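You operate a simulated robot arm through the tools that you are given. There is no shell and no other tool.

The job below is to be done with a simulated robot arm. You get a single attempt, and the scene is never put back.

JOB
Check sample R 342 on the light box at HIGH: over two specks goes to scrap, else to pass.
Fine: switch the light off after; leave the dimmer on HIGH.

It is judged by the outcome, as a careful person would: the job done as asked, and still so three seconds after it is handed in. It fails if anything else is knocked over, pushed out of place, dropped, spilled or broken.

ROBOT AND FRAMES
A 6-joint arm with a two-finger parallel gripper, fixed in place. Base frame: the origin is at the foot of the arm, x ahead of it, y to its left, z up; the work surface is at about z = 76. Readings come in cm, rad, newtons and seconds.
With the tool pointing down near the work surface it reaches from about 46 to 88 cm from the base axis. Its first joint turns from -2.007 to 2.007 rad. Payload 4.2 kg.
The tool frame sits at the grasp point between the pads (the TCP): z along the fingers, y along the line on which they close. The tips reach 2.3 cm beyond it. The gripper opens to 9.4 cm. The fingers are 3.8 cm wide and 1 cm thick; the gripper's body (5.4 by 9.6 cm) begins 3.9 cm behind the TCP.
Orientation is that of the tool frame in the base frame, as a unit quaternion [x, y, z, w]. With the fingers straight down and closing along the base's y, the tool's x points along the base's -x, its y along +y and its z along -z.

CONTROLS
- The arm moves only by the tool arm_command. Its argument "motion" is a list of rows, each an object of numbers (a shift or turn left out is 0, a gripper value left out holds the last): "dx", "dy", "dz": the shift along the tool's x, y, z in units of 150 mm (1.0 is 150 mm); "ax", "ay", "az": the turn, a rotation vector about the tool's x, y, z in units of 120 degrees (1.0 is 120 degrees). In form: [{"dx": .., "dy": .., "dz": .., "ax": .., "ay": .., "az": ..}, ...]. A call has 1 to 20 rows; each row is the pose to reach, as a shift and turn from the pose commanded when the call began, along the tool's axes at that moment. "fingers" is the closure, from 0 (fully open) to 1 (shut), set as the call begins (left out, the last holds). A call with a number of a shift or a turn outside -1 to 1 is refused whole. Rows are played at 5 a second. More than 5 cm and 0.15 rad between two rows, or a gripper value outside its range, and nothing of the call is played. A pose out of reach is approached as far as the arm can. The call stops where the force on the tool passes 40 N (or 10 N more than at its start, if that is more) or the arm is blocked; 0.2 s more then pass. The fingers move at their own pace (about 10.8 cm/s each) and stop on an object; they squeeze with about 35 N. The grip force told is the motor's: it shows also when the fingers shut on nothing. Time passes only in rows, and 0.2 s behind the last, so rows that repeat a pose let the fingers close. It gives the time, the measured TCP pose, the force on the tool (base axes), the opening and the grip force at its end, in the units of the frame above (readings bear some noise), with the torque about the TCP (base axes, N m) and any sound that the robot's microphone picked up, and new pictures: "show" is both (left out), scene, wrist or none.
- Cameras (640 x 400 px; columns grow to the right, rows downward): "scene" is fixed at [5.45, 49.22, 149.38]; the picture's right is [0.11, -0.99, 0.00], its down [-0.91, -0.10, -0.40] and it looks along [0.39, 0.04, -0.92] (base axes); focal length 222 px, centre (320, 200). "wrist" rides on the gripper at [8.6, 1.6, -7.5] in the tool frame; the picture's right is [-0.18, 0.98, 0.00], its down [-0.58, -0.11, -0.81] and it looks along [-0.79, -0.15, 0.59] (tool axes); focal length 243 px, centre (320, 200). There is no depth. A picture from a camera that has moved, and an enlarged one, comes with that camera's place and axes in the base frame and with its lens. The place of the scene camera against the robot may be out by one fixed shift of up to 1.2 cm in any direction.
- move_column(by): slides the trunk up (or, below 0, down) by that many cm; the arm rides with it, the base frame stays. It gives what a move gives, with no picture.
- close_up(camera, box): a new picture of the part [left, top, right, bottom] of that camera's present view, enlarged. It takes no simulated time.
- sign_off(): hands the job in; it is judged then, once.

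Places have to be worked out from the pictures, the camera data and where the tool is seen. Open the gripper and draw the arm clear of the work before you hand the job in, unless the task says otherwise.

The tools are called after "Call:" as a command line: name --argument value ..., lists and objects as JSON in quotes. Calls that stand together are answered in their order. arm_command: Moves the arm, as the interface text tells. Its arguments: {"type":"object","properties":{"motion":{"type":"array","items":{"type":"object","properties":{"dx":{"type":"number"},"dy":{"type":"number"},"dz":{"type":"number"},"ax":{"type":"number"},"ay":{"type":"number"},"az":{"type":"number"}}}},"fingers":{"type":"number"},"show":{"type":"string","enum":["both","scene","wrist","none"]}},"required":["motion"]} The other tools are called the same way: move_column (by) slides the trunk up or down; close_up (camera, box) takes an enlarged picture of a part of a camera's view; sign_off () hands the job in.

At the start:

```text
time_s: 0.0
position: [57.1, 19.39, 110.27]
ee_rot: [0.0, 1.0, 0.0, 0.0]
contact_force: [-0.9, 0.0, -1.0]
torque: [-0.01, -0.03, 0.02]
grip_width: 9.41
grasp_force: 0.0
trunk travel left (down, up): [-67.5, 31.5]
```

scene: 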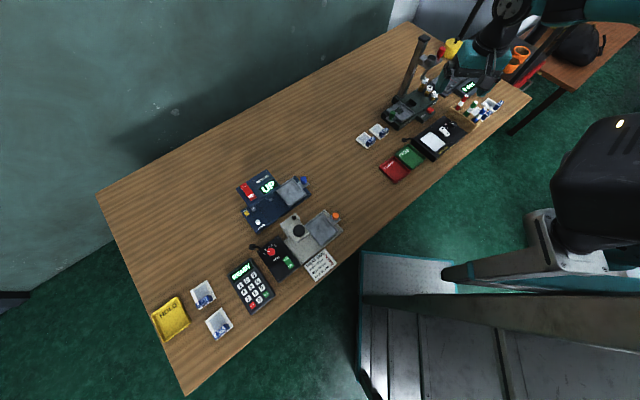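
wrist: 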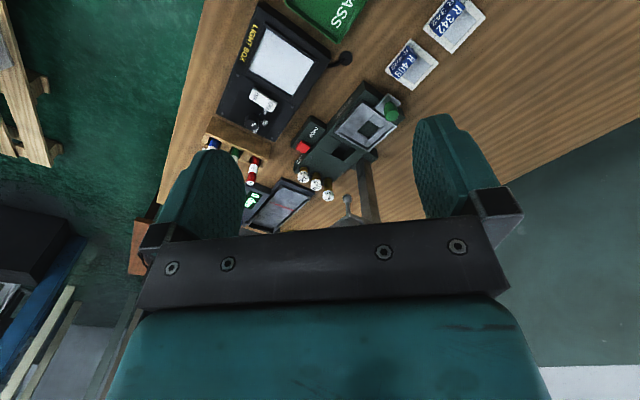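

I'll start by looking closer at the light box, the trays and the samples.

Call:
close_up --camera "scene" --box '[340, 60, 520, 200]'

Call:
close_up --camera "wrist" --box '[200, 0, 500, 210]'

Call:
close_up --camera "scene" --box '[140, 160, 360, 350]'

```text
2.86 times, centred on (430, 130) of scene
camera zoom: at [5.45, 49.22, 149.38], right [0.11, -0.99, 0.0], down [-0.91, -0.1, -0.4], along [0.39, 0.04, -0.92], focal length 633 px, centre (6, 400)
```

zoom: 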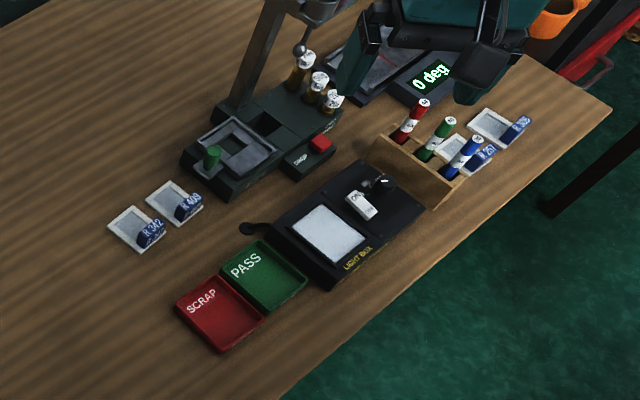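

```text
1.90 times, centred on (350, 105) of wrist
camera zoom: at [48.59, 20.97, 117.57], right [0.18, 0.98, 0.0], down [0.58, -0.11, 0.81], along [0.79, -0.15, -0.59], focal length 462 px, centre (263, 381)
```

zoom: 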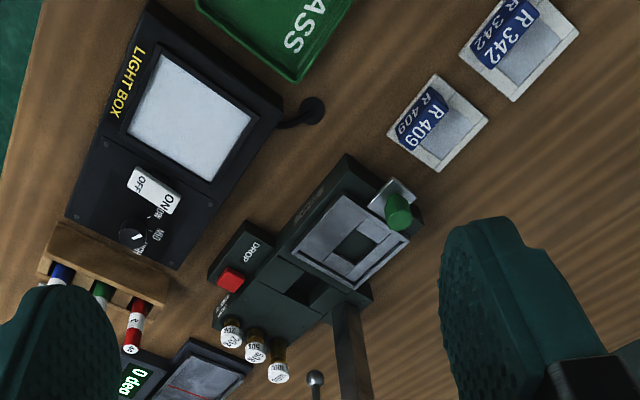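

```text
2.11 times, centred on (250, 255) of scene
camera zoom: at [5.45, 49.22, 149.38], right [0.11, -0.99, 0.0], down [-0.91, -0.1, -0.4], along [0.39, 0.04, -0.92], focal length 467 px, centre (467, 84)
```

zoom: 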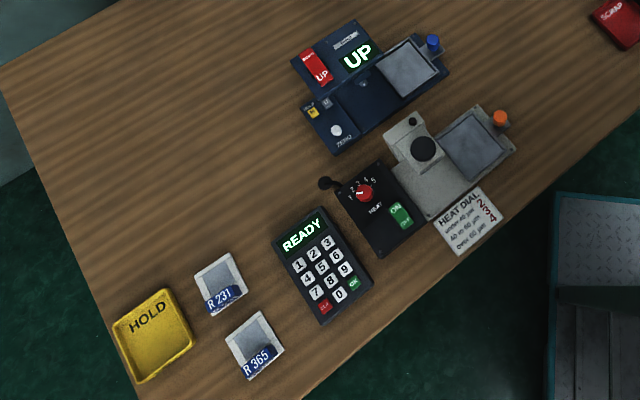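

The sample R 342 sits near (64.5, 37), the light box near (64, 12), PASS near (58, 20) and SCRAP near (52, 26). I move above and in front of R 342 to see it closely with the wrist camera.

Call:
arm_command --motion '[{"dx": 0, "dy": 0.3}, {"dx": -0.05, "dy": 0.6, "dz": 0.1}, {"dx": -0.1, "dy": 0.9, "dz": 0.3}, {"dx": -0.1, "dy": 1.0, "dz": 0.55}, {"dx": -0.1, "dy": 1.0, "dz": 0.8}]' --fingers 0

```text
refused: row 3 steps farther than a row can; nothing moved
```

The third row was too long a step; I send the same move in smaller steps.

Call:
arm_command --motion '[{"dx": 0, "dy": 0.3}, {"dx": -0.05, "dy": 0.6, "dz": 0.05}, {"dx": -0.1, "dy": 0.85, "dz": 0.2}, {"dx": -0.1, "dy": 1.0, "dz": 0.4}, {"dx": -0.1, "dy": 1.0, "dz": 0.6}, {"dx": -0.1, "dy": 1.0, "dz": 0.8}]' --fingers 0

```text
time_s: 1.4
position: [58.58, 34.27, 98.29]
ee_rot: [0.001, 1.0, 0.0, 0.001]
contact_force: [0.1, 0.1, 0.3]
torque: [0.03, -0.04, 0.02]
grip_width: 9.4
grasp_force: 0.0
trunk travel left (down, up): [-67.5, 31.5]
camera wrist: at [50.0, 35.87, 105.67], right [0.18, 0.98, 0.0], down [0.58, -0.11, 0.81], along [0.79, -0.15, -0.59], focal length 243 px, centre (320, 200)
```

scene: 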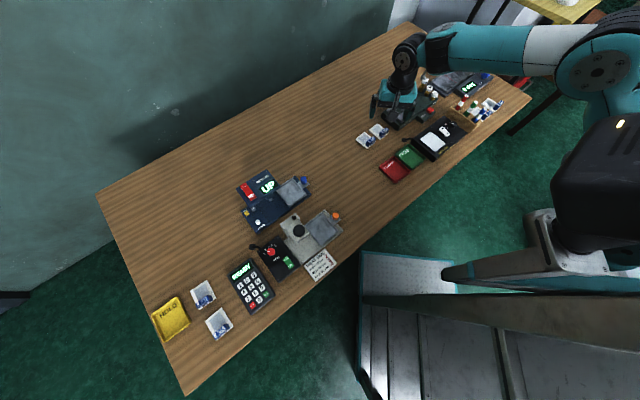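
wrist: 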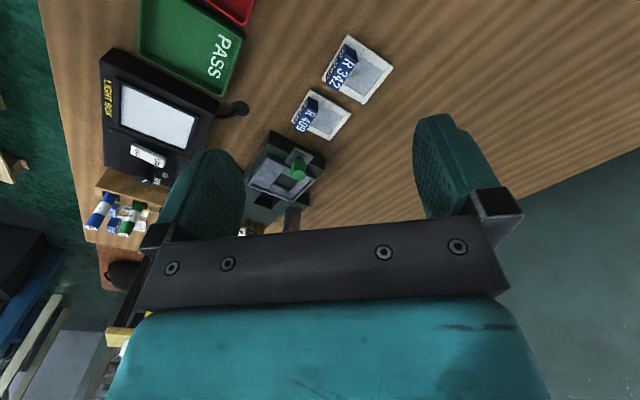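

The arm is in place; now I enlarge the sample and the light box from here.

Call:
close_up --camera "wrist" --box '[280, 20, 410, 150]'

Call:
close_up --camera "wrist" --box '[80, 20, 260, 210]'

```text
3.08 times, centred on (345, 85) of wrist
camera zoom: at [50.0, 35.87, 105.67], right [0.18, 0.98, 0.0], down [0.58, -0.11, 0.81], along [0.79, -0.15, -0.59], focal length 746 px, centre (243, 554)
```

zoom: 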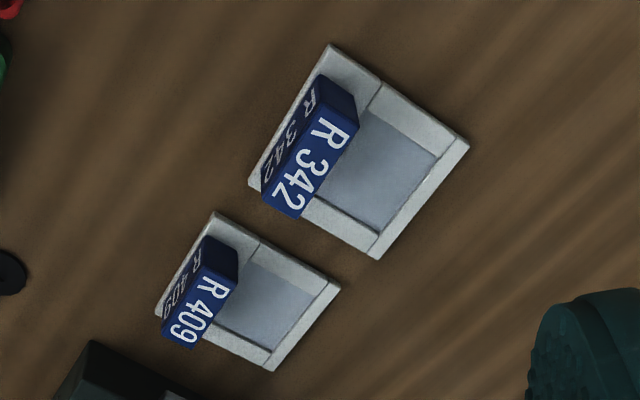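

```text
2.11 times, centred on (170, 115) of wrist
camera zoom: at [50.0, 35.87, 105.67], right [0.18, 0.98, 0.0], down [0.58, -0.11, 0.81], along [0.79, -0.15, -0.59], focal length 511 px, centre (636, 379)
```

zoom: 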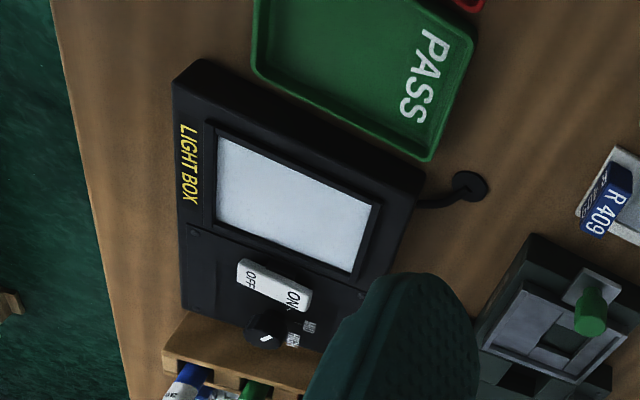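

R 342 is a slide about 6.5 × 5.5 cm centred at about (65, 37.5), with a blue tag block along its (-x,-y) edge, turned about -41°. Next I travel at height along x≈58.6 to view the light-box controls.

Call:
arm_command --motion '[{"dy": -0.3}, {"dy": -0.6}, {"dy": -0.9}, {"dx": -0.1, "dy": -1.0}]' --show "none"

Call:
arm_command --motion '[{"dy": -0.3}, {"dx": -0.1, "dy": -0.6, "dz": 0.05}, {"dx": -0.3, "dy": -0.83, "dz": 0.1}, {"dx": -0.5, "dy": -0.87, "dz": 0.2}, {"dx": -0.57, "dy": -0.87, "dz": 0.25}]'

Call:
close_up --camera "wrist" --box '[220, 0, 460, 150]'

```text
time_s: 2.4
position: [60.06, 19.54, 98.06]
ee_rot: [-0.001, 1.0, 0.0, 0.0]
contact_force: [-0.2, -0.7, 0.5]
torque: [-0.04, 0.05, -0.02]
grip_width: 9.37
grasp_force: 0.0
trunk travel left (down, up): [-67.5, 31.5]
```

```text
time_s: 3.6
position: [68.47, 6.05, 94.56]
ee_rot: [-0.001, 1.0, 0.001, 0.0]
contact_force: [0.3, 0.8, 0.4]
torque: [-0.02, -0.01, 0.01]
grip_width: 9.42
grasp_force: 0.1
trunk travel left (down, up): [-67.5, 31.5]
camera wrist: at [59.94, 7.83, 101.84], right [0.18, 0.98, 0.0], down [0.58, -0.11, 0.81], along [0.79, -0.15, -0.59], focal length 243 px, centre (320, 200)
```

scene: 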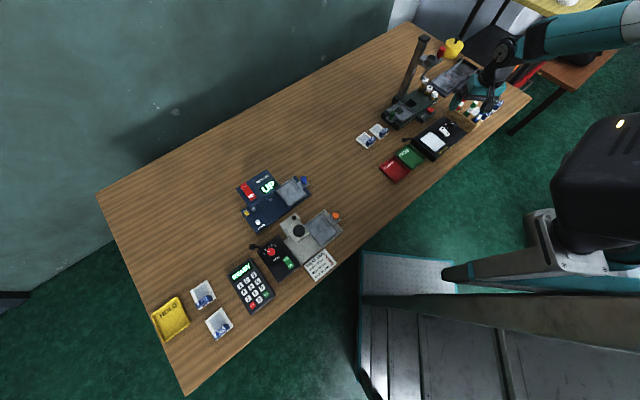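
wrist: 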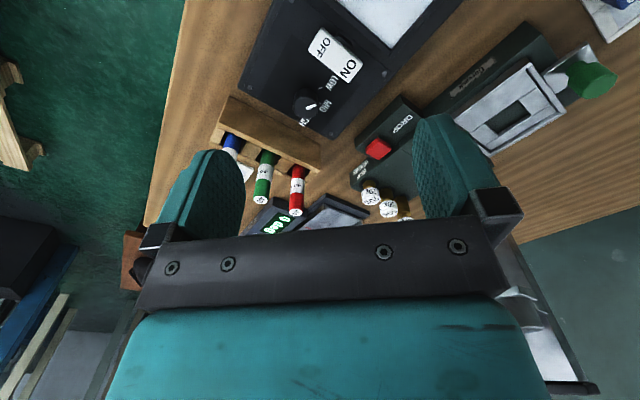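

```text
2.67 times, centred on (340, 75) of wrist
camera zoom: at [59.94, 7.83, 101.84], right [0.18, 0.98, 0.0], down [0.58, -0.11, 0.81], along [0.79, -0.15, -0.59], focal length 647 px, centre (267, 533)
```

zoom: 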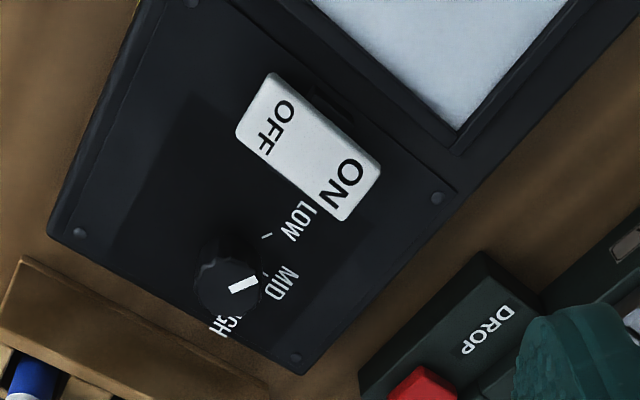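

The knob appears to point at LOW (tick direction ~100° in base), with MID at ~49° and HIGH at ~0°, so it needs roughly 100° clockwise. I turn the tool -60° about its axis to get a second view of the knob and be ready to grip it with the camera on the clear side.

Call:
arm_command --motion '[{"dx": -0.02, "dy": -0.03, "az": -0.0625}, {"dx": -0.04, "dy": -0.07, "az": -0.125}, {"dx": -0.07, "dy": -0.1, "az": -0.1875}, {"dx": -0.09, "dy": -0.135, "az": -0.25}, {"dx": -0.11, "dy": -0.17, "az": -0.3125}, {"dx": -0.135, "dy": -0.2, "az": -0.375}, {"dx": -0.16, "dy": -0.24, "az": -0.4375}, {"dx": -0.18, "dy": -0.27, "az": -0.5}]' --show "wrist"

Call:
close_up --camera "wrist" --box '[220, 0, 460, 150]'

```text
time_s: 5.4
position: [71.41, 2.1, 94.46]
ee_rot: [-0.502, 0.865, 0.0, 0.001]
contact_force: [0.3, 0.3, 0.1]
torque: [0.01, 0.0, 0.0]
grip_width: 9.41
grasp_force: 0.0
trunk travel left (down, up): [-67.5, 31.5]
camera wrist: at [65.86, -4.57, 101.84], right [-0.76, 0.65, 0.0], down [0.38, 0.45, 0.81], along [0.52, 0.61, -0.59], focal length 243 px, centre (320, 200)
```

wrist: 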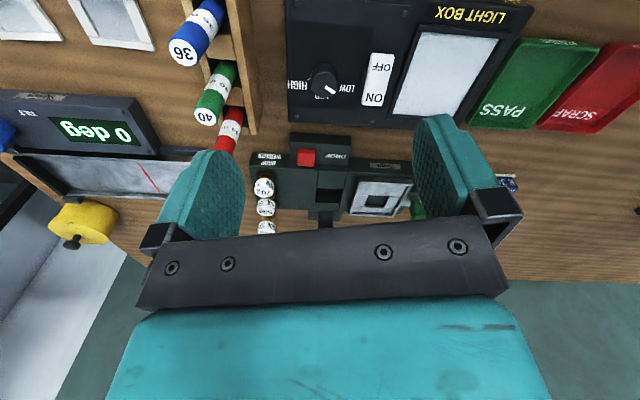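

```text
2.67 times, centred on (340, 75) of wrist
camera zoom: at [65.86, -4.57, 101.84], right [-0.76, 0.65, 0.0], down [0.38, 0.45, 0.81], along [0.52, 0.61, -0.59], focal length 647 px, centre (267, 533)
```

zoom: 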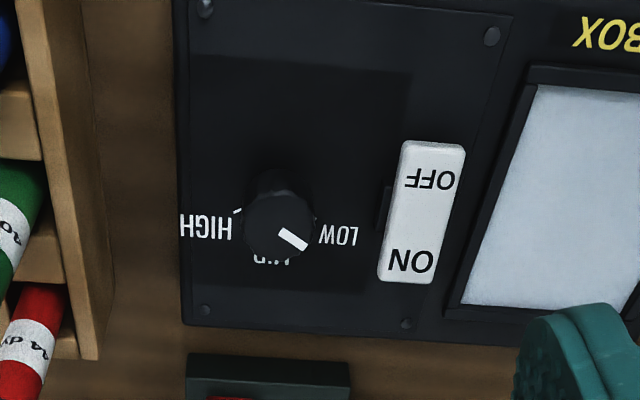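

Triangulating both views: knob axis at about (72.7, 4.05), knob top z ≈ 81.4, box top z ≈ 79.0; pointer at LOW (~105°), HIGH at ~-15°, so 120° clockwise is needed. I narrow the fingers to ~3.6 cm and go down over the knob, stopping a bit above for a look.

Call:
arm_command --motion '[{"dx": -0.05, "dy": -0.005, "dz": 0.1}, {"dx": -0.1, "dy": -0.01, "dz": 0.3}, {"dx": -0.151, "dy": -0.0145, "dz": 0.5}, {"dx": -0.151, "dy": -0.0145, "dz": 0.6}, {"dx": -0.151, "dy": -0.0145, "dz": 0.6}]' --fingers 0.617

Call:
close_up --camera "wrist" --box '[220, 20, 420, 200]'

Call:
close_up --camera "scene" --box '[400, 60, 520, 170]'

```text
time_s: 6.6
position: [72.73, 3.89, 85.35]
ee_rot: [-0.5, 0.866, 0.001, -0.001]
contact_force: [0.0, -0.4, 0.2]
torque: [0.03, 0.01, 0.02]
grip_width: 3.61
grasp_force: 0.0
trunk travel left (down, up): [-67.5, 31.5]
camera wrist: at [67.03, -2.74, 92.73], right [-0.76, 0.65, 0.0], down [0.38, 0.45, 0.81], along [0.52, 0.61, -0.59], focal length 243 px, centre (320, 200)
```

scene: 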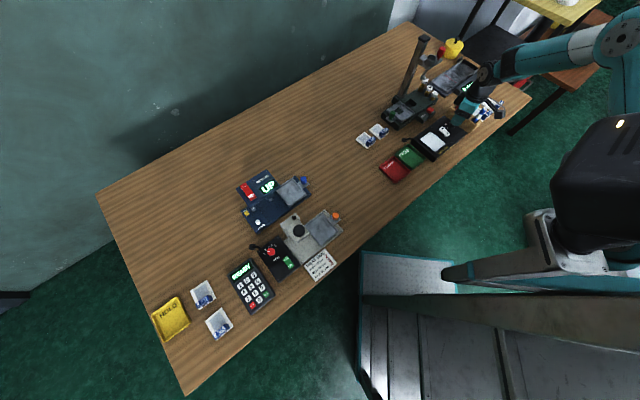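
wrist: 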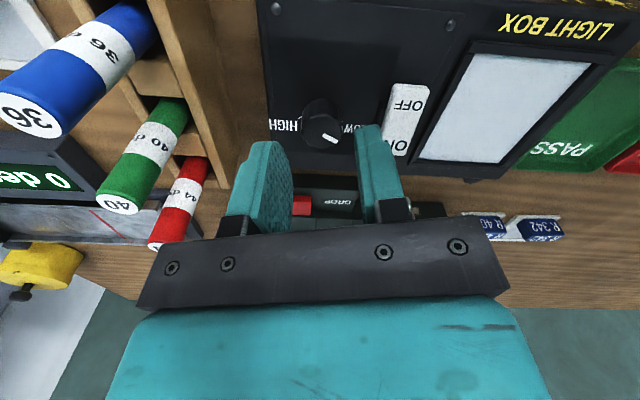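

```text
2.22 times, centred on (320, 110) of wrist
camera zoom: at [67.03, -2.74, 92.73], right [-0.76, 0.65, 0.0], down [0.38, 0.45, 0.81], along [0.52, 0.61, -0.59], focal length 539 px, centre (320, 400)
```

zoom: 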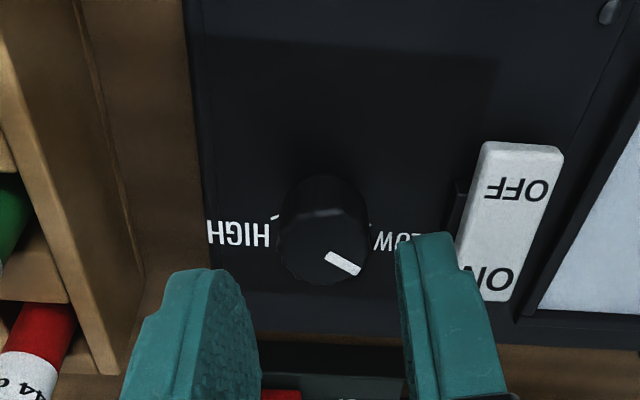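

```text
3.64 times, centred on (460, 115) of scene
camera zoom: at [5.45, 49.22, 149.38], right [0.11, -0.99, 0.0], down [-0.91, -0.1, -0.4], along [0.39, 0.04, -0.92], focal length 806 px, centre (-189, 509)
```

zoom: 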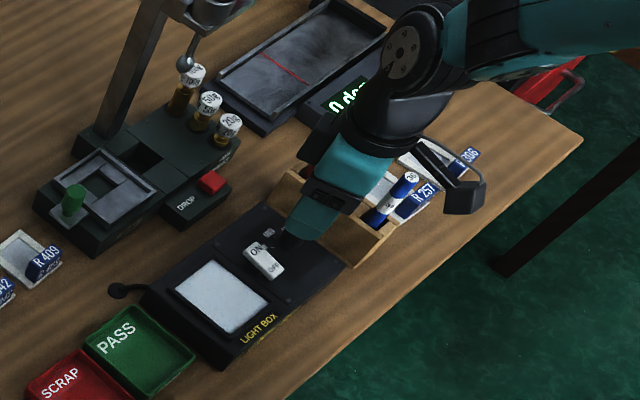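

The fingers are centred over the knob. I lower 3.2 cm so the pads straddle it, then close.

Call:
arm_command --motion '[{"dz": 0.1}, {"dz": 0.17}, {"dz": 0.213}, {"dz": 0.213}]' --show "none"

Call:
arm_command --motion '[{"dz": 0}, {"dz": 0}, {"dz": 0}]' --fingers 1.0 --show "wrist"

```text
time_s: 7.6
position: [72.69, 4.28, 82.28]
ee_rot: [-0.501, 0.866, 0.0, 0.001]
contact_force: [-0.7, 1.2, -0.1]
torque: [0.01, -0.03, -0.01]
grip_width: 3.61
grasp_force: 0.0
trunk travel left (down, up): [-67.5, 31.5]
```

```text
time_s: 8.4
position: [72.76, 4.3, 82.22]
ee_rot: [-0.5, 0.866, 0.0, -0.001]
contact_force: [3.6, 0.0, -2.1]
torque: [0.07, -0.09, -0.01]
grip_width: 2.33
grasp_force: 45.1
trunk travel left (down, up): [-67.5, 31.5]
camera wrist: at [67.11, -2.43, 89.67], right [-0.76, 0.65, 0.0], down [0.38, 0.45, 0.81], along [0.52, 0.61, -0.59], focal length 243 px, centre (320, 200)
```

wrist: 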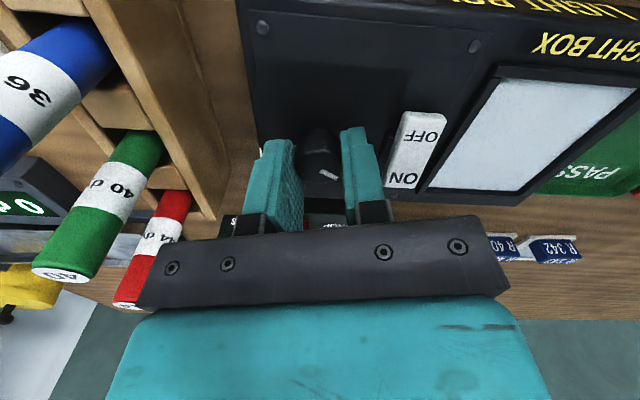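

The knob is held (2.33 cm). I turn 120° clockwise in small steps.

Call:
arm_command --motion '[{"az": 0.06}, {"az": 0.12}, {"az": 0.18}, {"az": 0.24}, {"az": 0.3}, {"az": 0.36}, {"az": 0.42}, {"az": 0.48}, {"az": 0.54}, {"az": 0.6}, {"az": 0.66}, {"az": 0.72}, {"az": 0.78}, {"az": 0.84}, {"az": 0.9}, {"az": 0.95}, {"az": 1.0}]' --show "wrist"

Call:
close_up --camera "wrist" --box '[220, 50, 420, 230]'

```text
time_s: 12.0
position: [72.56, 3.94, 82.34]
ee_rot: [0.502, 0.865, 0.0, 0.001]
contact_force: [11.9, -22.7, 24.1]
torque: [-0.28, -0.17, 0.08]
grip_width: 2.35
grasp_force: 45.1
trunk travel left (down, up): [-67.5, 31.5]
camera wrist: at [69.92, 12.26, 89.6], right [0.94, 0.33, 0.0], down [0.19, -0.56, 0.81], along [0.26, -0.76, -0.59], focal length 243 px, centre (320, 200)
```

wrist: 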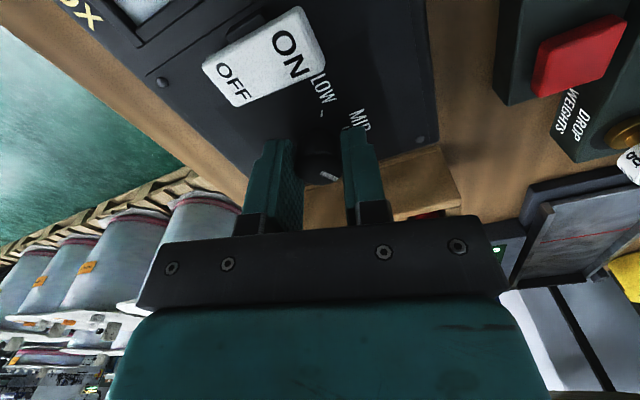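

```text
2.22 times, centred on (320, 140) of wrist
camera zoom: at [69.92, 12.26, 89.6], right [0.94, 0.33, 0.0], down [0.19, -0.56, 0.81], along [0.26, -0.76, -0.59], focal length 539 px, centre (320, 333)
```

zoom: 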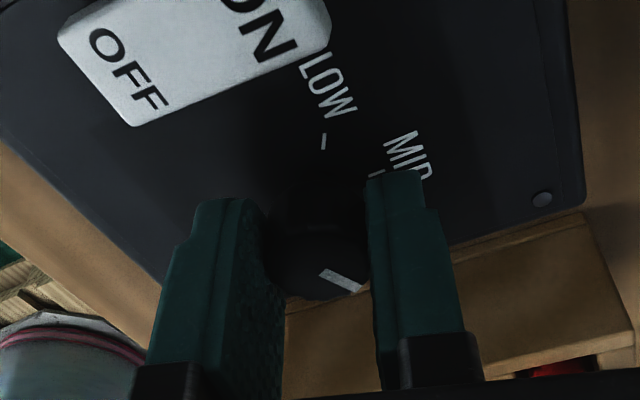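

The knob turned with the gripper. I open the fingers just enough to release and rise straight up, then check the pointer.

Call:
arm_command --motion '[{"dz": 0}, {"dz": 0}, {"dz": 0}]' --fingers 0.6 --show "none"

Call:
arm_command --motion '[{"dz": -0.1}, {"dz": -0.3}, {"dz": -0.6}, {"dz": -0.75}]' --show "wrist"

Call:
close_up --camera "wrist" --box '[200, 0, 440, 180]'

```text
time_s: 12.8
position: [72.6, 4.11, 82.23]
ee_rot: [0.499, 0.867, 0.001, 0.001]
contact_force: [0.4, 0.4, 0.5]
torque: [0.01, 0.0, 0.01]
grip_width: 3.75
grasp_force: 0.0
trunk travel left (down, up): [-67.5, 31.5]
```

```text
time_s: 13.8
position: [72.65, 4.18, 93.47]
ee_rot: [0.5, 0.866, 0.0, 0.0]
contact_force: [0.1, -0.7, -0.5]
torque: [-0.02, 0.01, 0.01]
grip_width: 3.77
grasp_force: 0.0
trunk travel left (down, up): [-67.5, 31.5]
camera wrist: at [69.74, 12.51, 100.93], right [0.94, 0.33, 0.0], down [0.2, -0.56, 0.81], along [0.27, -0.76, -0.59], focal length 243 px, centre (320, 200)
```

wrist: 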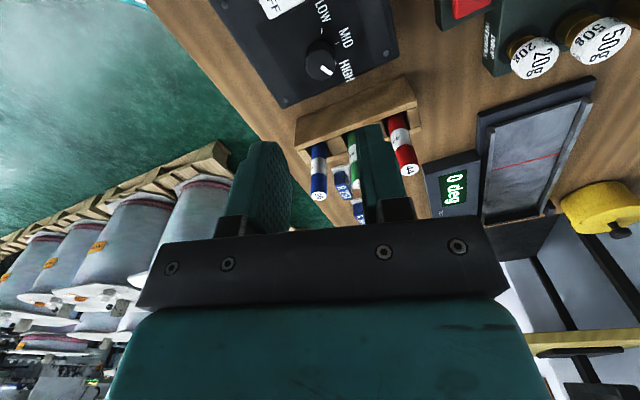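

```text
2.22 times, centred on (320, 90) of wrist
camera zoom: at [69.74, 12.51, 100.93], right [0.94, 0.33, 0.0], down [0.2, -0.56, 0.81], along [0.27, -0.76, -0.59], focal length 539 px, centre (320, 444)
```

zoom: 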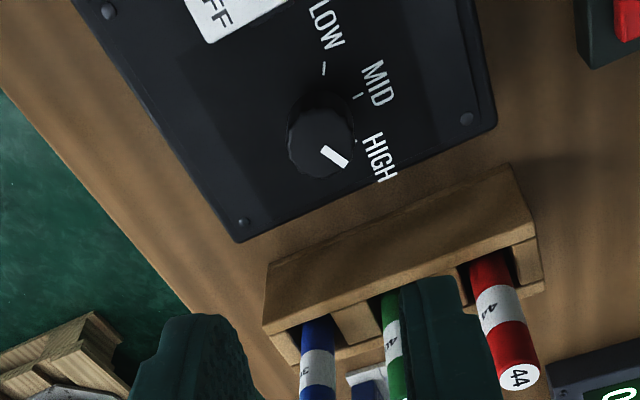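

The pointer now reads HIGH (~-17°). I lift and carry the empty gripper over to the R 342 sample, turning to match its tag.

Call:
arm_command --motion '[{"dz": -0.2, "dx": 0.1, "dy": 0.0, "az": -0.05}, {"dz": -0.25, "dx": 0.38, "dy": 0.06, "az": -0.1}, {"dz": -0.25, "dx": 0.66, "dy": 0.13, "az": -0.15}, {"dz": -0.25, "dx": 0.95, "dy": 0.2, "az": -0.15}]' --fingers 0.4 --show "none"

Call:
arm_command --motion '[{"dx": 0.25, "dy": 0.16, "dz": 0}, {"dx": 0.5, "dy": 0.33, "dz": 0.05}, {"dx": 0.75, "dy": 0.5, "dz": 0.15}, {"dx": 0.95, "dy": 0.66, "dz": 0.3}, {"dx": 1.0, "dy": 0.66, "dz": 0.4}]' --show "both"

Call:
close_up --camera "wrist" --box '[220, 0, 420, 160]'

```text
time_s: 14.8
position: [68.17, 17.99, 97.27]
ee_rot: [0.358, 0.934, 0.0, 0.0]
contact_force: [1.1, -0.3, -0.5]
torque: [0.05, 0.01, -0.01]
grip_width: 5.64
grasp_force: 0.0
trunk travel left (down, up): [-67.5, 31.5]
```

```text
time_s: 16.0
position: [63.83, 35.44, 91.18]
ee_rot: [0.358, 0.934, 0.0, 0.0]
contact_force: [0.6, -0.1, -1.1]
torque: [0.0, 0.02, -0.01]
grip_width: 5.65
grasp_force: 0.0
trunk travel left (down, up): [-67.5, 31.5]
camera wrist: at [58.53, 42.47, 98.53], right [0.79, 0.61, 0.0], down [0.36, -0.47, 0.81], along [0.49, -0.64, -0.59], focal length 243 px, centre (320, 200)
```

scene: 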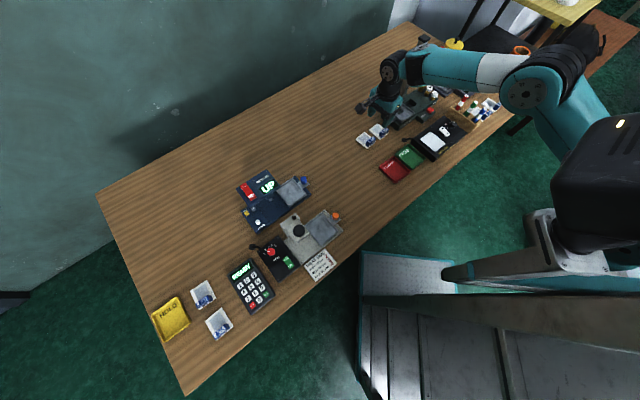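
wrist: 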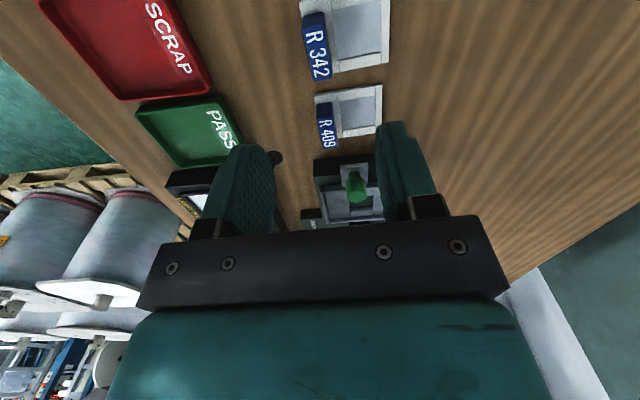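

```text
2.50 times, centred on (320, 80) of wrist
camera zoom: at [58.53, 42.47, 98.53], right [0.79, 0.61, 0.0], down [0.36, -0.47, 0.81], along [0.49, -0.64, -0.59], focal length 606 px, centre (320, 500)
```

zoom: 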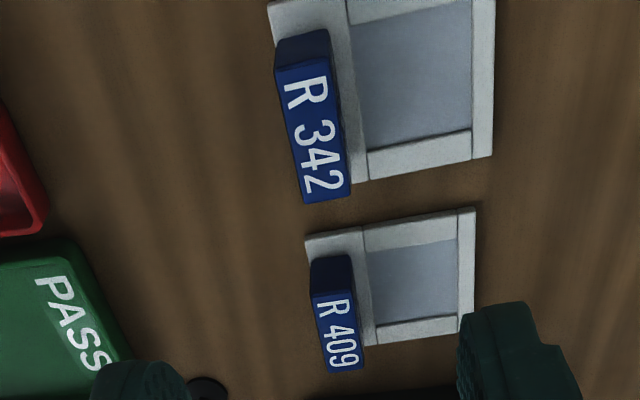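

The tag of R 342 is about 3.9 × 1.6 cm, centre (63.58, 35.66), top z ≈ 78.3. I come down to just above it and check the alignment.

Call:
arm_command --motion '[{"dx": 0.022, "dz": 0.2, "az": 0.0125}, {"dx": 0.022, "dz": 0.4, "az": 0.0125}, {"dx": 0.022, "dz": 0.6, "az": 0.0125}, {"dx": 0.022, "dz": 0.6, "az": 0.0125}]' --fingers 0.553 --show "wrist"

Call:
close_up --camera "wrist" --box '[220, 40, 440, 240]'

```text
time_s: 17.0
position: [63.66, 35.48, 81.94]
ee_rot: [0.371, 0.929, 0.0, 0.0]
contact_force: [-1.1, 0.5, -0.2]
torque: [-0.02, -0.01, -0.03]
grip_width: 4.2
grasp_force: 0.0
trunk travel left (down, up): [-67.5, 31.5]
camera wrist: at [58.59, 42.68, 89.4], right [0.81, 0.59, 0.0], down [0.35, -0.48, 0.81], along [0.47, -0.65, -0.59], focal length 243 px, centre (320, 200)
```

wrist: 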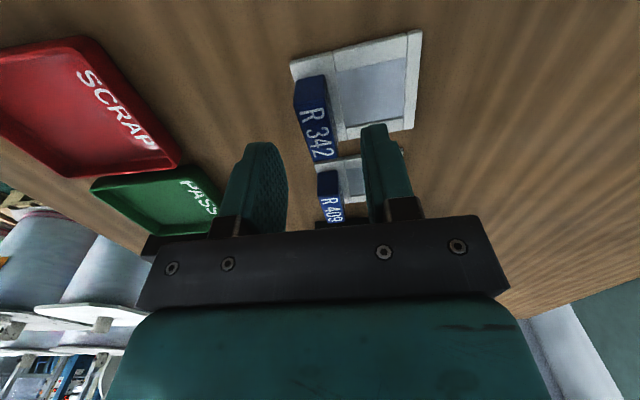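

```text
2.00 times, centred on (330, 140) of wrist
camera zoom: at [58.59, 42.68, 89.4], right [0.81, 0.59, 0.0], down [0.35, -0.48, 0.81], along [0.47, -0.65, -0.59], focal length 485 px, centre (300, 320)
```

zoom: 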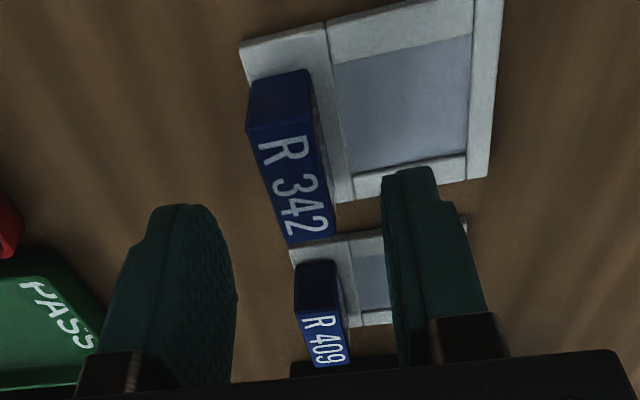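

The tag is centred between the fingers. I go down 2.5 cm and close on it.

Call:
arm_command --motion '[{"dz": 0.08}, {"dz": 0.13}, {"dz": 0.169}, {"dz": 0.169}]' --show "none"

Call:
arm_command --motion '[{"dz": 0}, {"dz": 0}, {"dz": 0}, {"dz": 0}]' --fingers 1.0 --show "wrist"

```text
time_s: 18.0
position: [63.54, 35.59, 79.78]
ee_rot: [0.371, 0.929, -0.001, -0.001]
contact_force: [0.3, 0.3, -0.2]
torque: [-0.02, 0.0, 0.0]
grip_width: 4.21
grasp_force: 0.1
trunk travel left (down, up): [-67.5, 31.5]
```

```text
time_s: 19.0
position: [63.64, 35.68, 79.64]
ee_rot: [0.369, 0.929, 0.0, 0.0]
contact_force: [0.0, 0.4, -0.4]
torque: [-0.01, -0.01, 0.02]
grip_width: 1.47
grasp_force: 34.8
trunk travel left (down, up): [-67.5, 31.5]
camera wrist: at [58.45, 42.73, 87.06], right [0.81, 0.59, 0.0], down [0.35, -0.48, 0.81], along [0.47, -0.65, -0.59], focal length 243 px, centre (320, 200)
```

wrist: 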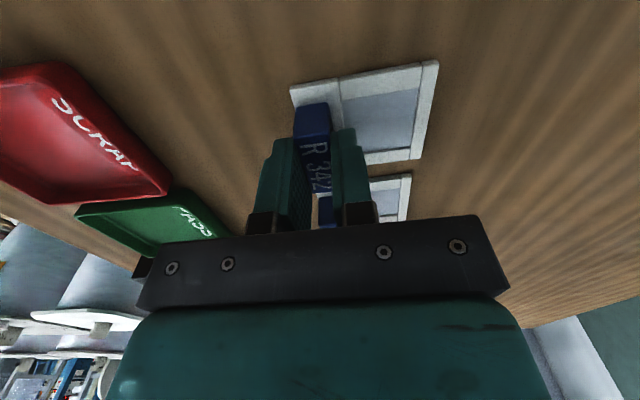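

Gripped at 1.47 cm. I lift a few centimetres and check the hold.

Call:
arm_command --motion '[{"dz": -0.1}, {"dz": -0.3}, {"dz": -0.55}, {"dz": -0.75}]' --show "both"

Call:
close_up --camera "wrist" --box '[220, 40, 460, 240]'

```text
time_s: 20.0
position: [63.39, 35.58, 91.0]
ee_rot: [0.371, 0.929, 0.0, 0.0]
contact_force: [-0.1, 0.5, 0.0]
torque: [0.02, -0.02, -0.02]
grip_width: 1.48
grasp_force: 34.9
trunk travel left (down, up): [-67.5, 31.5]
camera wrist: at [58.48, 42.74, 98.37], right [0.81, 0.59, 0.0], down [0.35, -0.48, 0.81], along [0.47, -0.65, -0.59], focal length 243 px, centre (320, 200)
```

scene: 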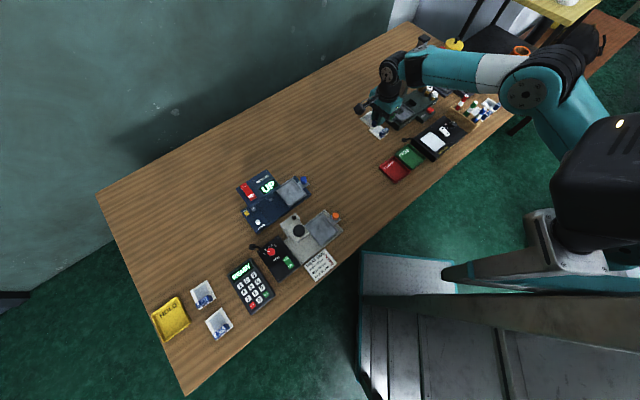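
wrist: 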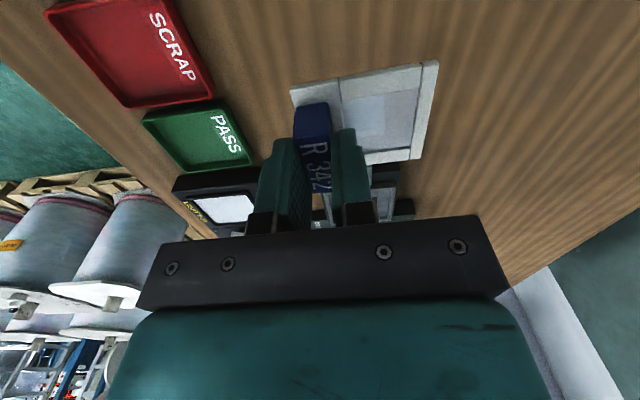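

```text
2.00 times, centred on (340, 140) of wrist
camera zoom: at [58.48, 42.74, 98.37], right [0.81, 0.59, 0.0], down [0.35, -0.48, 0.81], along [0.47, -0.65, -0.59], focal length 485 px, centre (280, 320)
```

zoom: 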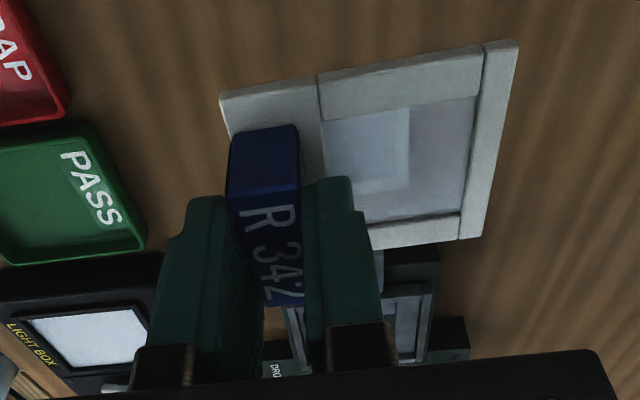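

The slide is held firmly and level; in the tool frame its centre is at about (0.4, 2.35) cm. I raise slightly and carry it over to the light box, hovering near the screen.

Call:
arm_command --motion '[{"dz": -0.25}, {"dx": -0.15, "dy": -0.155, "dz": -0.25}, {"dx": -0.33, "dy": -0.34, "dz": -0.25}, {"dx": -0.51, "dy": -0.53, "dz": -0.25}, {"dx": -0.69, "dy": -0.72, "dz": -0.25}, {"dx": -0.87, "dy": -0.9, "dz": -0.25}, {"dx": -0.95, "dy": -0.98, "dz": -0.25}]' --show "both"

Call:
close_up --camera "wrist" --box '[160, 0, 480, 220]'

```text
time_s: 21.6
position: [63.53, 15.17, 94.86]
ee_rot: [0.37, 0.929, 0.0, -0.001]
contact_force: [0.2, -0.6, -0.3]
torque: [-0.02, -0.01, -0.02]
grip_width: 1.47
grasp_force: 34.9
trunk travel left (down, up): [-67.5, 31.5]
camera wrist: at [58.49, 22.2, 102.31], right [0.81, 0.59, 0.0], down [0.35, -0.48, 0.81], along [0.47, -0.65, -0.59], focal length 243 px, centre (320, 200)
```

scene: 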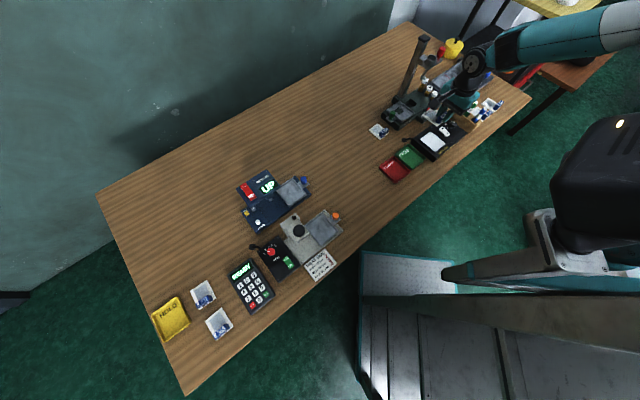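
wrist: 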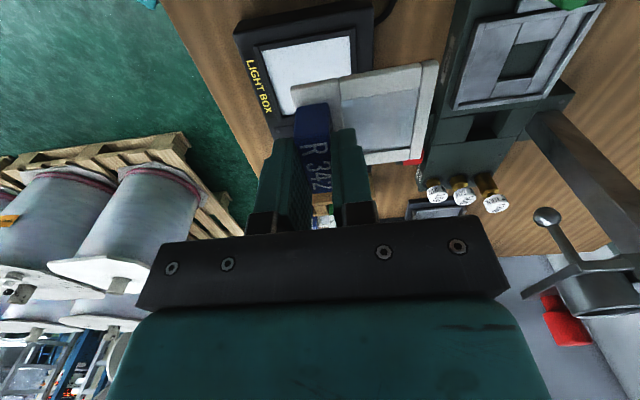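

```text
1.82 times, centred on (320, 110) of wrist
camera zoom: at [58.49, 22.2, 102.31], right [0.81, 0.59, 0.0], down [0.35, -0.48, 0.81], along [0.47, -0.65, -0.59], focal length 441 px, centre (320, 364)
```

zoom: 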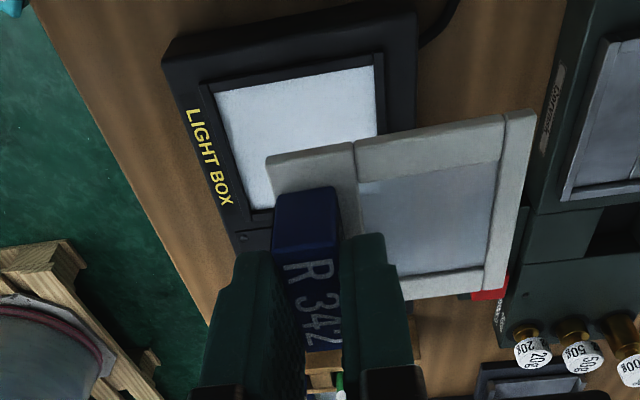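

Screen centre is at about (64.95, 12.05), so the TCP should go to about (63.57, 10.1). I hover there at z≈86.5 to check before laying the slide down.

Call:
arm_command --motion '[{"dx": -0.08, "dy": -0.08, "dz": 0.1, "az": 0.0125}, {"dx": -0.16, "dy": -0.165, "dz": 0.25, "az": 0.0125}, {"dx": -0.236, "dy": -0.245, "dz": 0.4, "az": 0.0125}, {"dx": -0.236, "dy": -0.245, "dz": 0.557, "az": 0.0125}, {"dx": -0.236, "dy": -0.245, "dz": 0.557, "az": 0.0125}]' --show "both"

Call:
close_up --camera "wrist" --box '[200, 20, 480, 220]'

Call:
close_up --camera "scene" --box '[380, 90, 500, 190]'

```text
time_s: 22.8
position: [63.81, 9.89, 86.37]
ee_rot: [0.382, 0.924, 0.0, 0.0]
contact_force: [1.0, 0.3, -0.3]
torque: [-0.03, -0.03, 0.01]
grip_width: 1.46
grasp_force: 35.0
trunk travel left (down, up): [-67.5, 31.5]
camera wrist: at [59.01, 17.21, 93.69], right [0.82, 0.57, 0.0], down [0.33, -0.49, 0.81], along [0.46, -0.66, -0.59], focal length 243 px, centre (320, 200)
```

scene: 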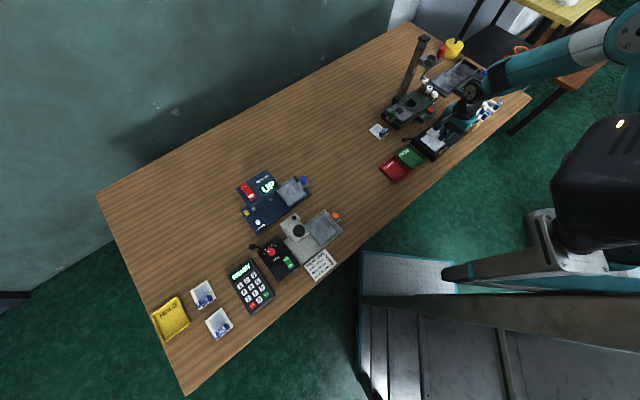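
wrist: 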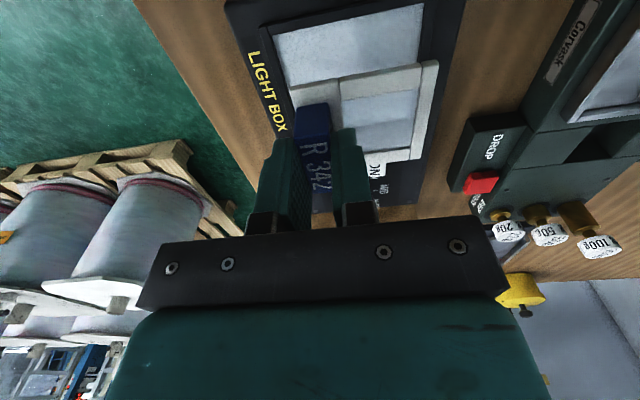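

```text
2.00 times, centred on (340, 120) of wrist
camera zoom: at [59.01, 17.21, 93.69], right [0.82, 0.57, 0.0], down [0.33, -0.49, 0.81], along [0.46, -0.66, -0.59], focal length 485 px, centre (280, 360)
```

zoom: 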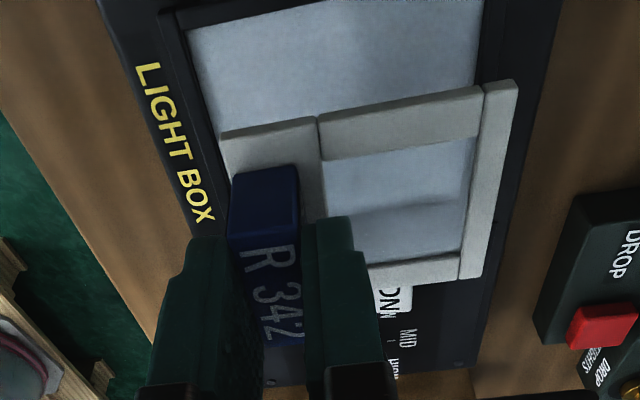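

```text
4.00 times, centred on (440, 140) of scene
camera zoom: at [5.45, 49.22, 149.38], right [0.11, -0.99, 0.0], down [-0.91, -0.1, -0.4], along [0.39, 0.04, -0.92], focal length 887 px, centre (-160, 440)
```

zoom: 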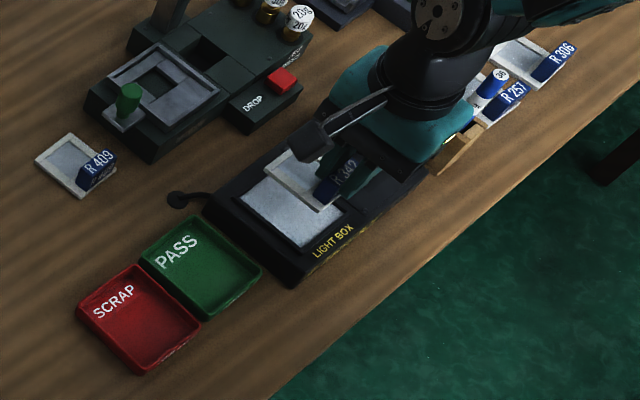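

The slide is nearly over the screen; a 0.35 cm correction toward the camera side centres it. I lower to about z=82.9, just above expected contact.

Call:
arm_command --motion '[{"dx": 0.0227, "dy": -0.008, "dz": 0.05}, {"dx": 0.0227, "dy": -0.008, "dz": 0.13}, {"dx": 0.0227, "dy": -0.008, "dz": 0.19}, {"dx": 0.0227, "dy": -0.008, "dz": 0.225}, {"dx": 0.0227, "dy": -0.008, "dz": 0.225}]' --show "wrist"

Call:
close_up --camera "wrist" --box '[200, 20, 480, 220]'

```text
time_s: 24.0
position: [63.52, 10.01, 83.05]
ee_rot: [0.382, 0.924, 0.0, 0.0]
contact_force: [-0.1, -0.6, -0.7]
torque: [0.02, 0.0, 0.0]
grip_width: 1.47
grasp_force: 35.2
trunk travel left (down, up): [-67.5, 31.5]
camera wrist: at [58.74, 17.39, 90.39], right [0.82, 0.57, 0.0], down [0.33, -0.49, 0.81], along [0.46, -0.67, -0.59], focal length 243 px, centre (320, 200)
```

wrist: 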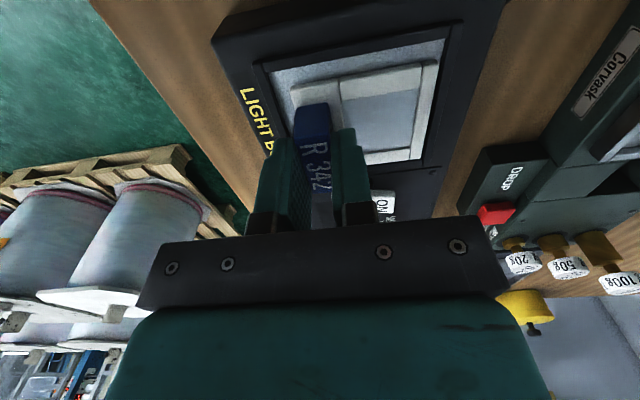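

```text
2.00 times, centred on (340, 120) of wrist
camera zoom: at [58.74, 17.39, 90.39], right [0.82, 0.57, 0.0], down [0.33, -0.49, 0.81], along [0.46, -0.67, -0.59], focal length 485 px, centre (280, 360)
```

zoom: 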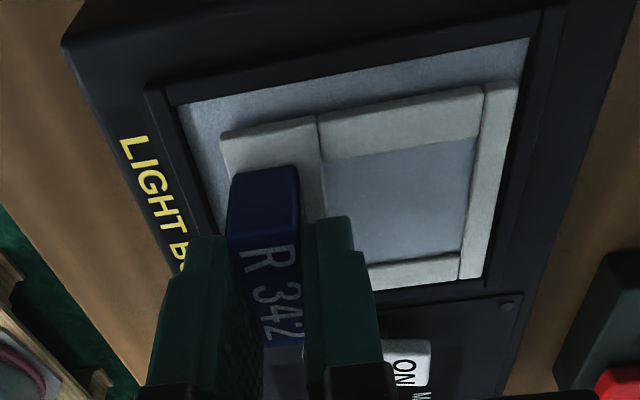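

The slide sits inside the bezel outline. I lower in tiny steps until I feel contact.

Call:
arm_command --motion '[{"dz": 0.01}, {"dz": 0.02}, {"dz": 0.02}]' --show "none"

```text
time_s: 24.8
position: [63.58, 10.19, 82.64]
ee_rot: [0.382, 0.924, 0.0, 0.0]
contact_force: [0.1, -0.4, -0.9]
torque: [-0.03, -0.05, 0.0]
grip_width: 1.47
grasp_force: 34.8
trunk travel left (down, up): [-67.5, 31.5]
```

No contact yet; I continue in 1.5 mm steps.

Call:
arm_command --motion '[{"dz": 0.01}, {"dz": 0.01}]' --show "none"

Call:
arm_command --motion '[{"dz": 0.007}, {"dz": 0.007}]' --show "wrist"

```text
time_s: 25.4
position: [63.49, 10.09, 82.6]
ee_rot: [0.383, 0.924, 0.0, 0.001]
contact_force: [3.2, 0.6, 13.9]
torque: [0.29, 0.12, -0.07]
grip_width: 1.46
grasp_force: 34.9
trunk travel left (down, up): [-67.5, 31.5]
```

```text
time_s: 26.0
position: [63.44, 9.99, 82.65]
ee_rot: [0.383, 0.924, 0.001, 0.001]
contact_force: [5.9, -1.0, 26.1]
torque: [0.18, -0.14, -0.04]
grip_width: 1.51
grasp_force: 35.0
trunk travel left (down, up): [-67.5, 31.5]
camera wrist: at [58.54, 17.36, 89.97], right [0.82, 0.57, 0.0], down [0.33, -0.49, 0.81], along [0.46, -0.66, -0.59], focal length 243 px, centre (320, 200)
```

wrist: 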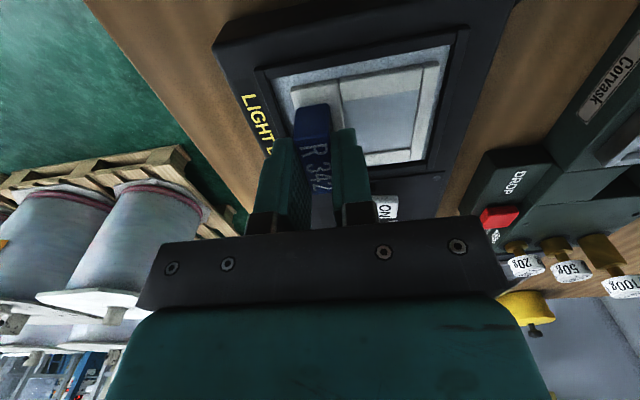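

Contact is felt (26 N), slide resting on the screen. I release and rise straight up.

Call:
arm_command --motion '[{"dz": -0.01}, {"dz": -0.01}, {"dz": -0.01}]' --fingers 0.6 --show "none"

Call:
arm_command --motion '[{"dz": -0.1}, {"dz": -0.3}, {"dz": -0.6}, {"dz": -0.8}]' --show "both"

Call:
close_up --camera "wrist" --box '[200, 0, 440, 160]'

```text
time_s: 26.8
position: [63.36, 10.06, 82.52]
ee_rot: [0.382, 0.924, 0.001, -0.001]
contact_force: [0.5, -0.1, -0.2]
torque: [0.0, 0.03, 0.01]
grip_width: 3.76
grasp_force: 0.1
trunk travel left (down, up): [-67.5, 31.5]
```

```text
time_s: 27.8
position: [63.12, 10.31, 94.72]
ee_rot: [0.383, 0.924, 0.0, 0.0]
contact_force: [0.0, 0.4, -0.7]
torque: [0.02, -0.01, 0.01]
grip_width: 3.79
grasp_force: 0.1
trunk travel left (down, up): [-67.5, 31.5]
camera wrist: at [58.39, 17.45, 102.0], right [0.82, 0.57, 0.0], down [0.33, -0.49, 0.81], along [0.46, -0.67, -0.59], focal length 243 px, centre (320, 200)
```

scene: 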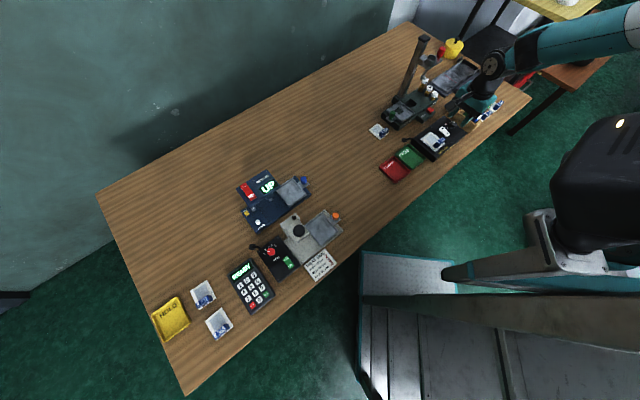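
wrist: 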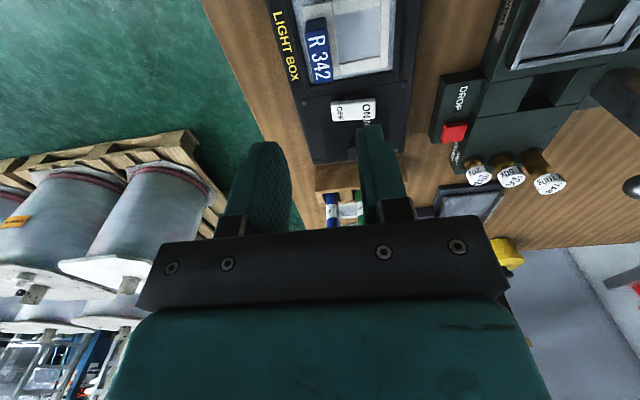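

```text
2.50 times, centred on (320, 80) of wrist
camera zoom: at [58.39, 17.45, 102.0], right [0.82, 0.57, 0.0], down [0.33, -0.49, 0.81], along [0.46, -0.67, -0.59], focal length 606 px, centre (320, 500)
```

zoom: 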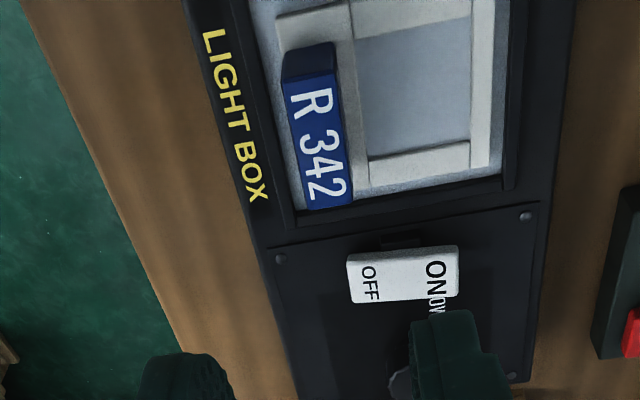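

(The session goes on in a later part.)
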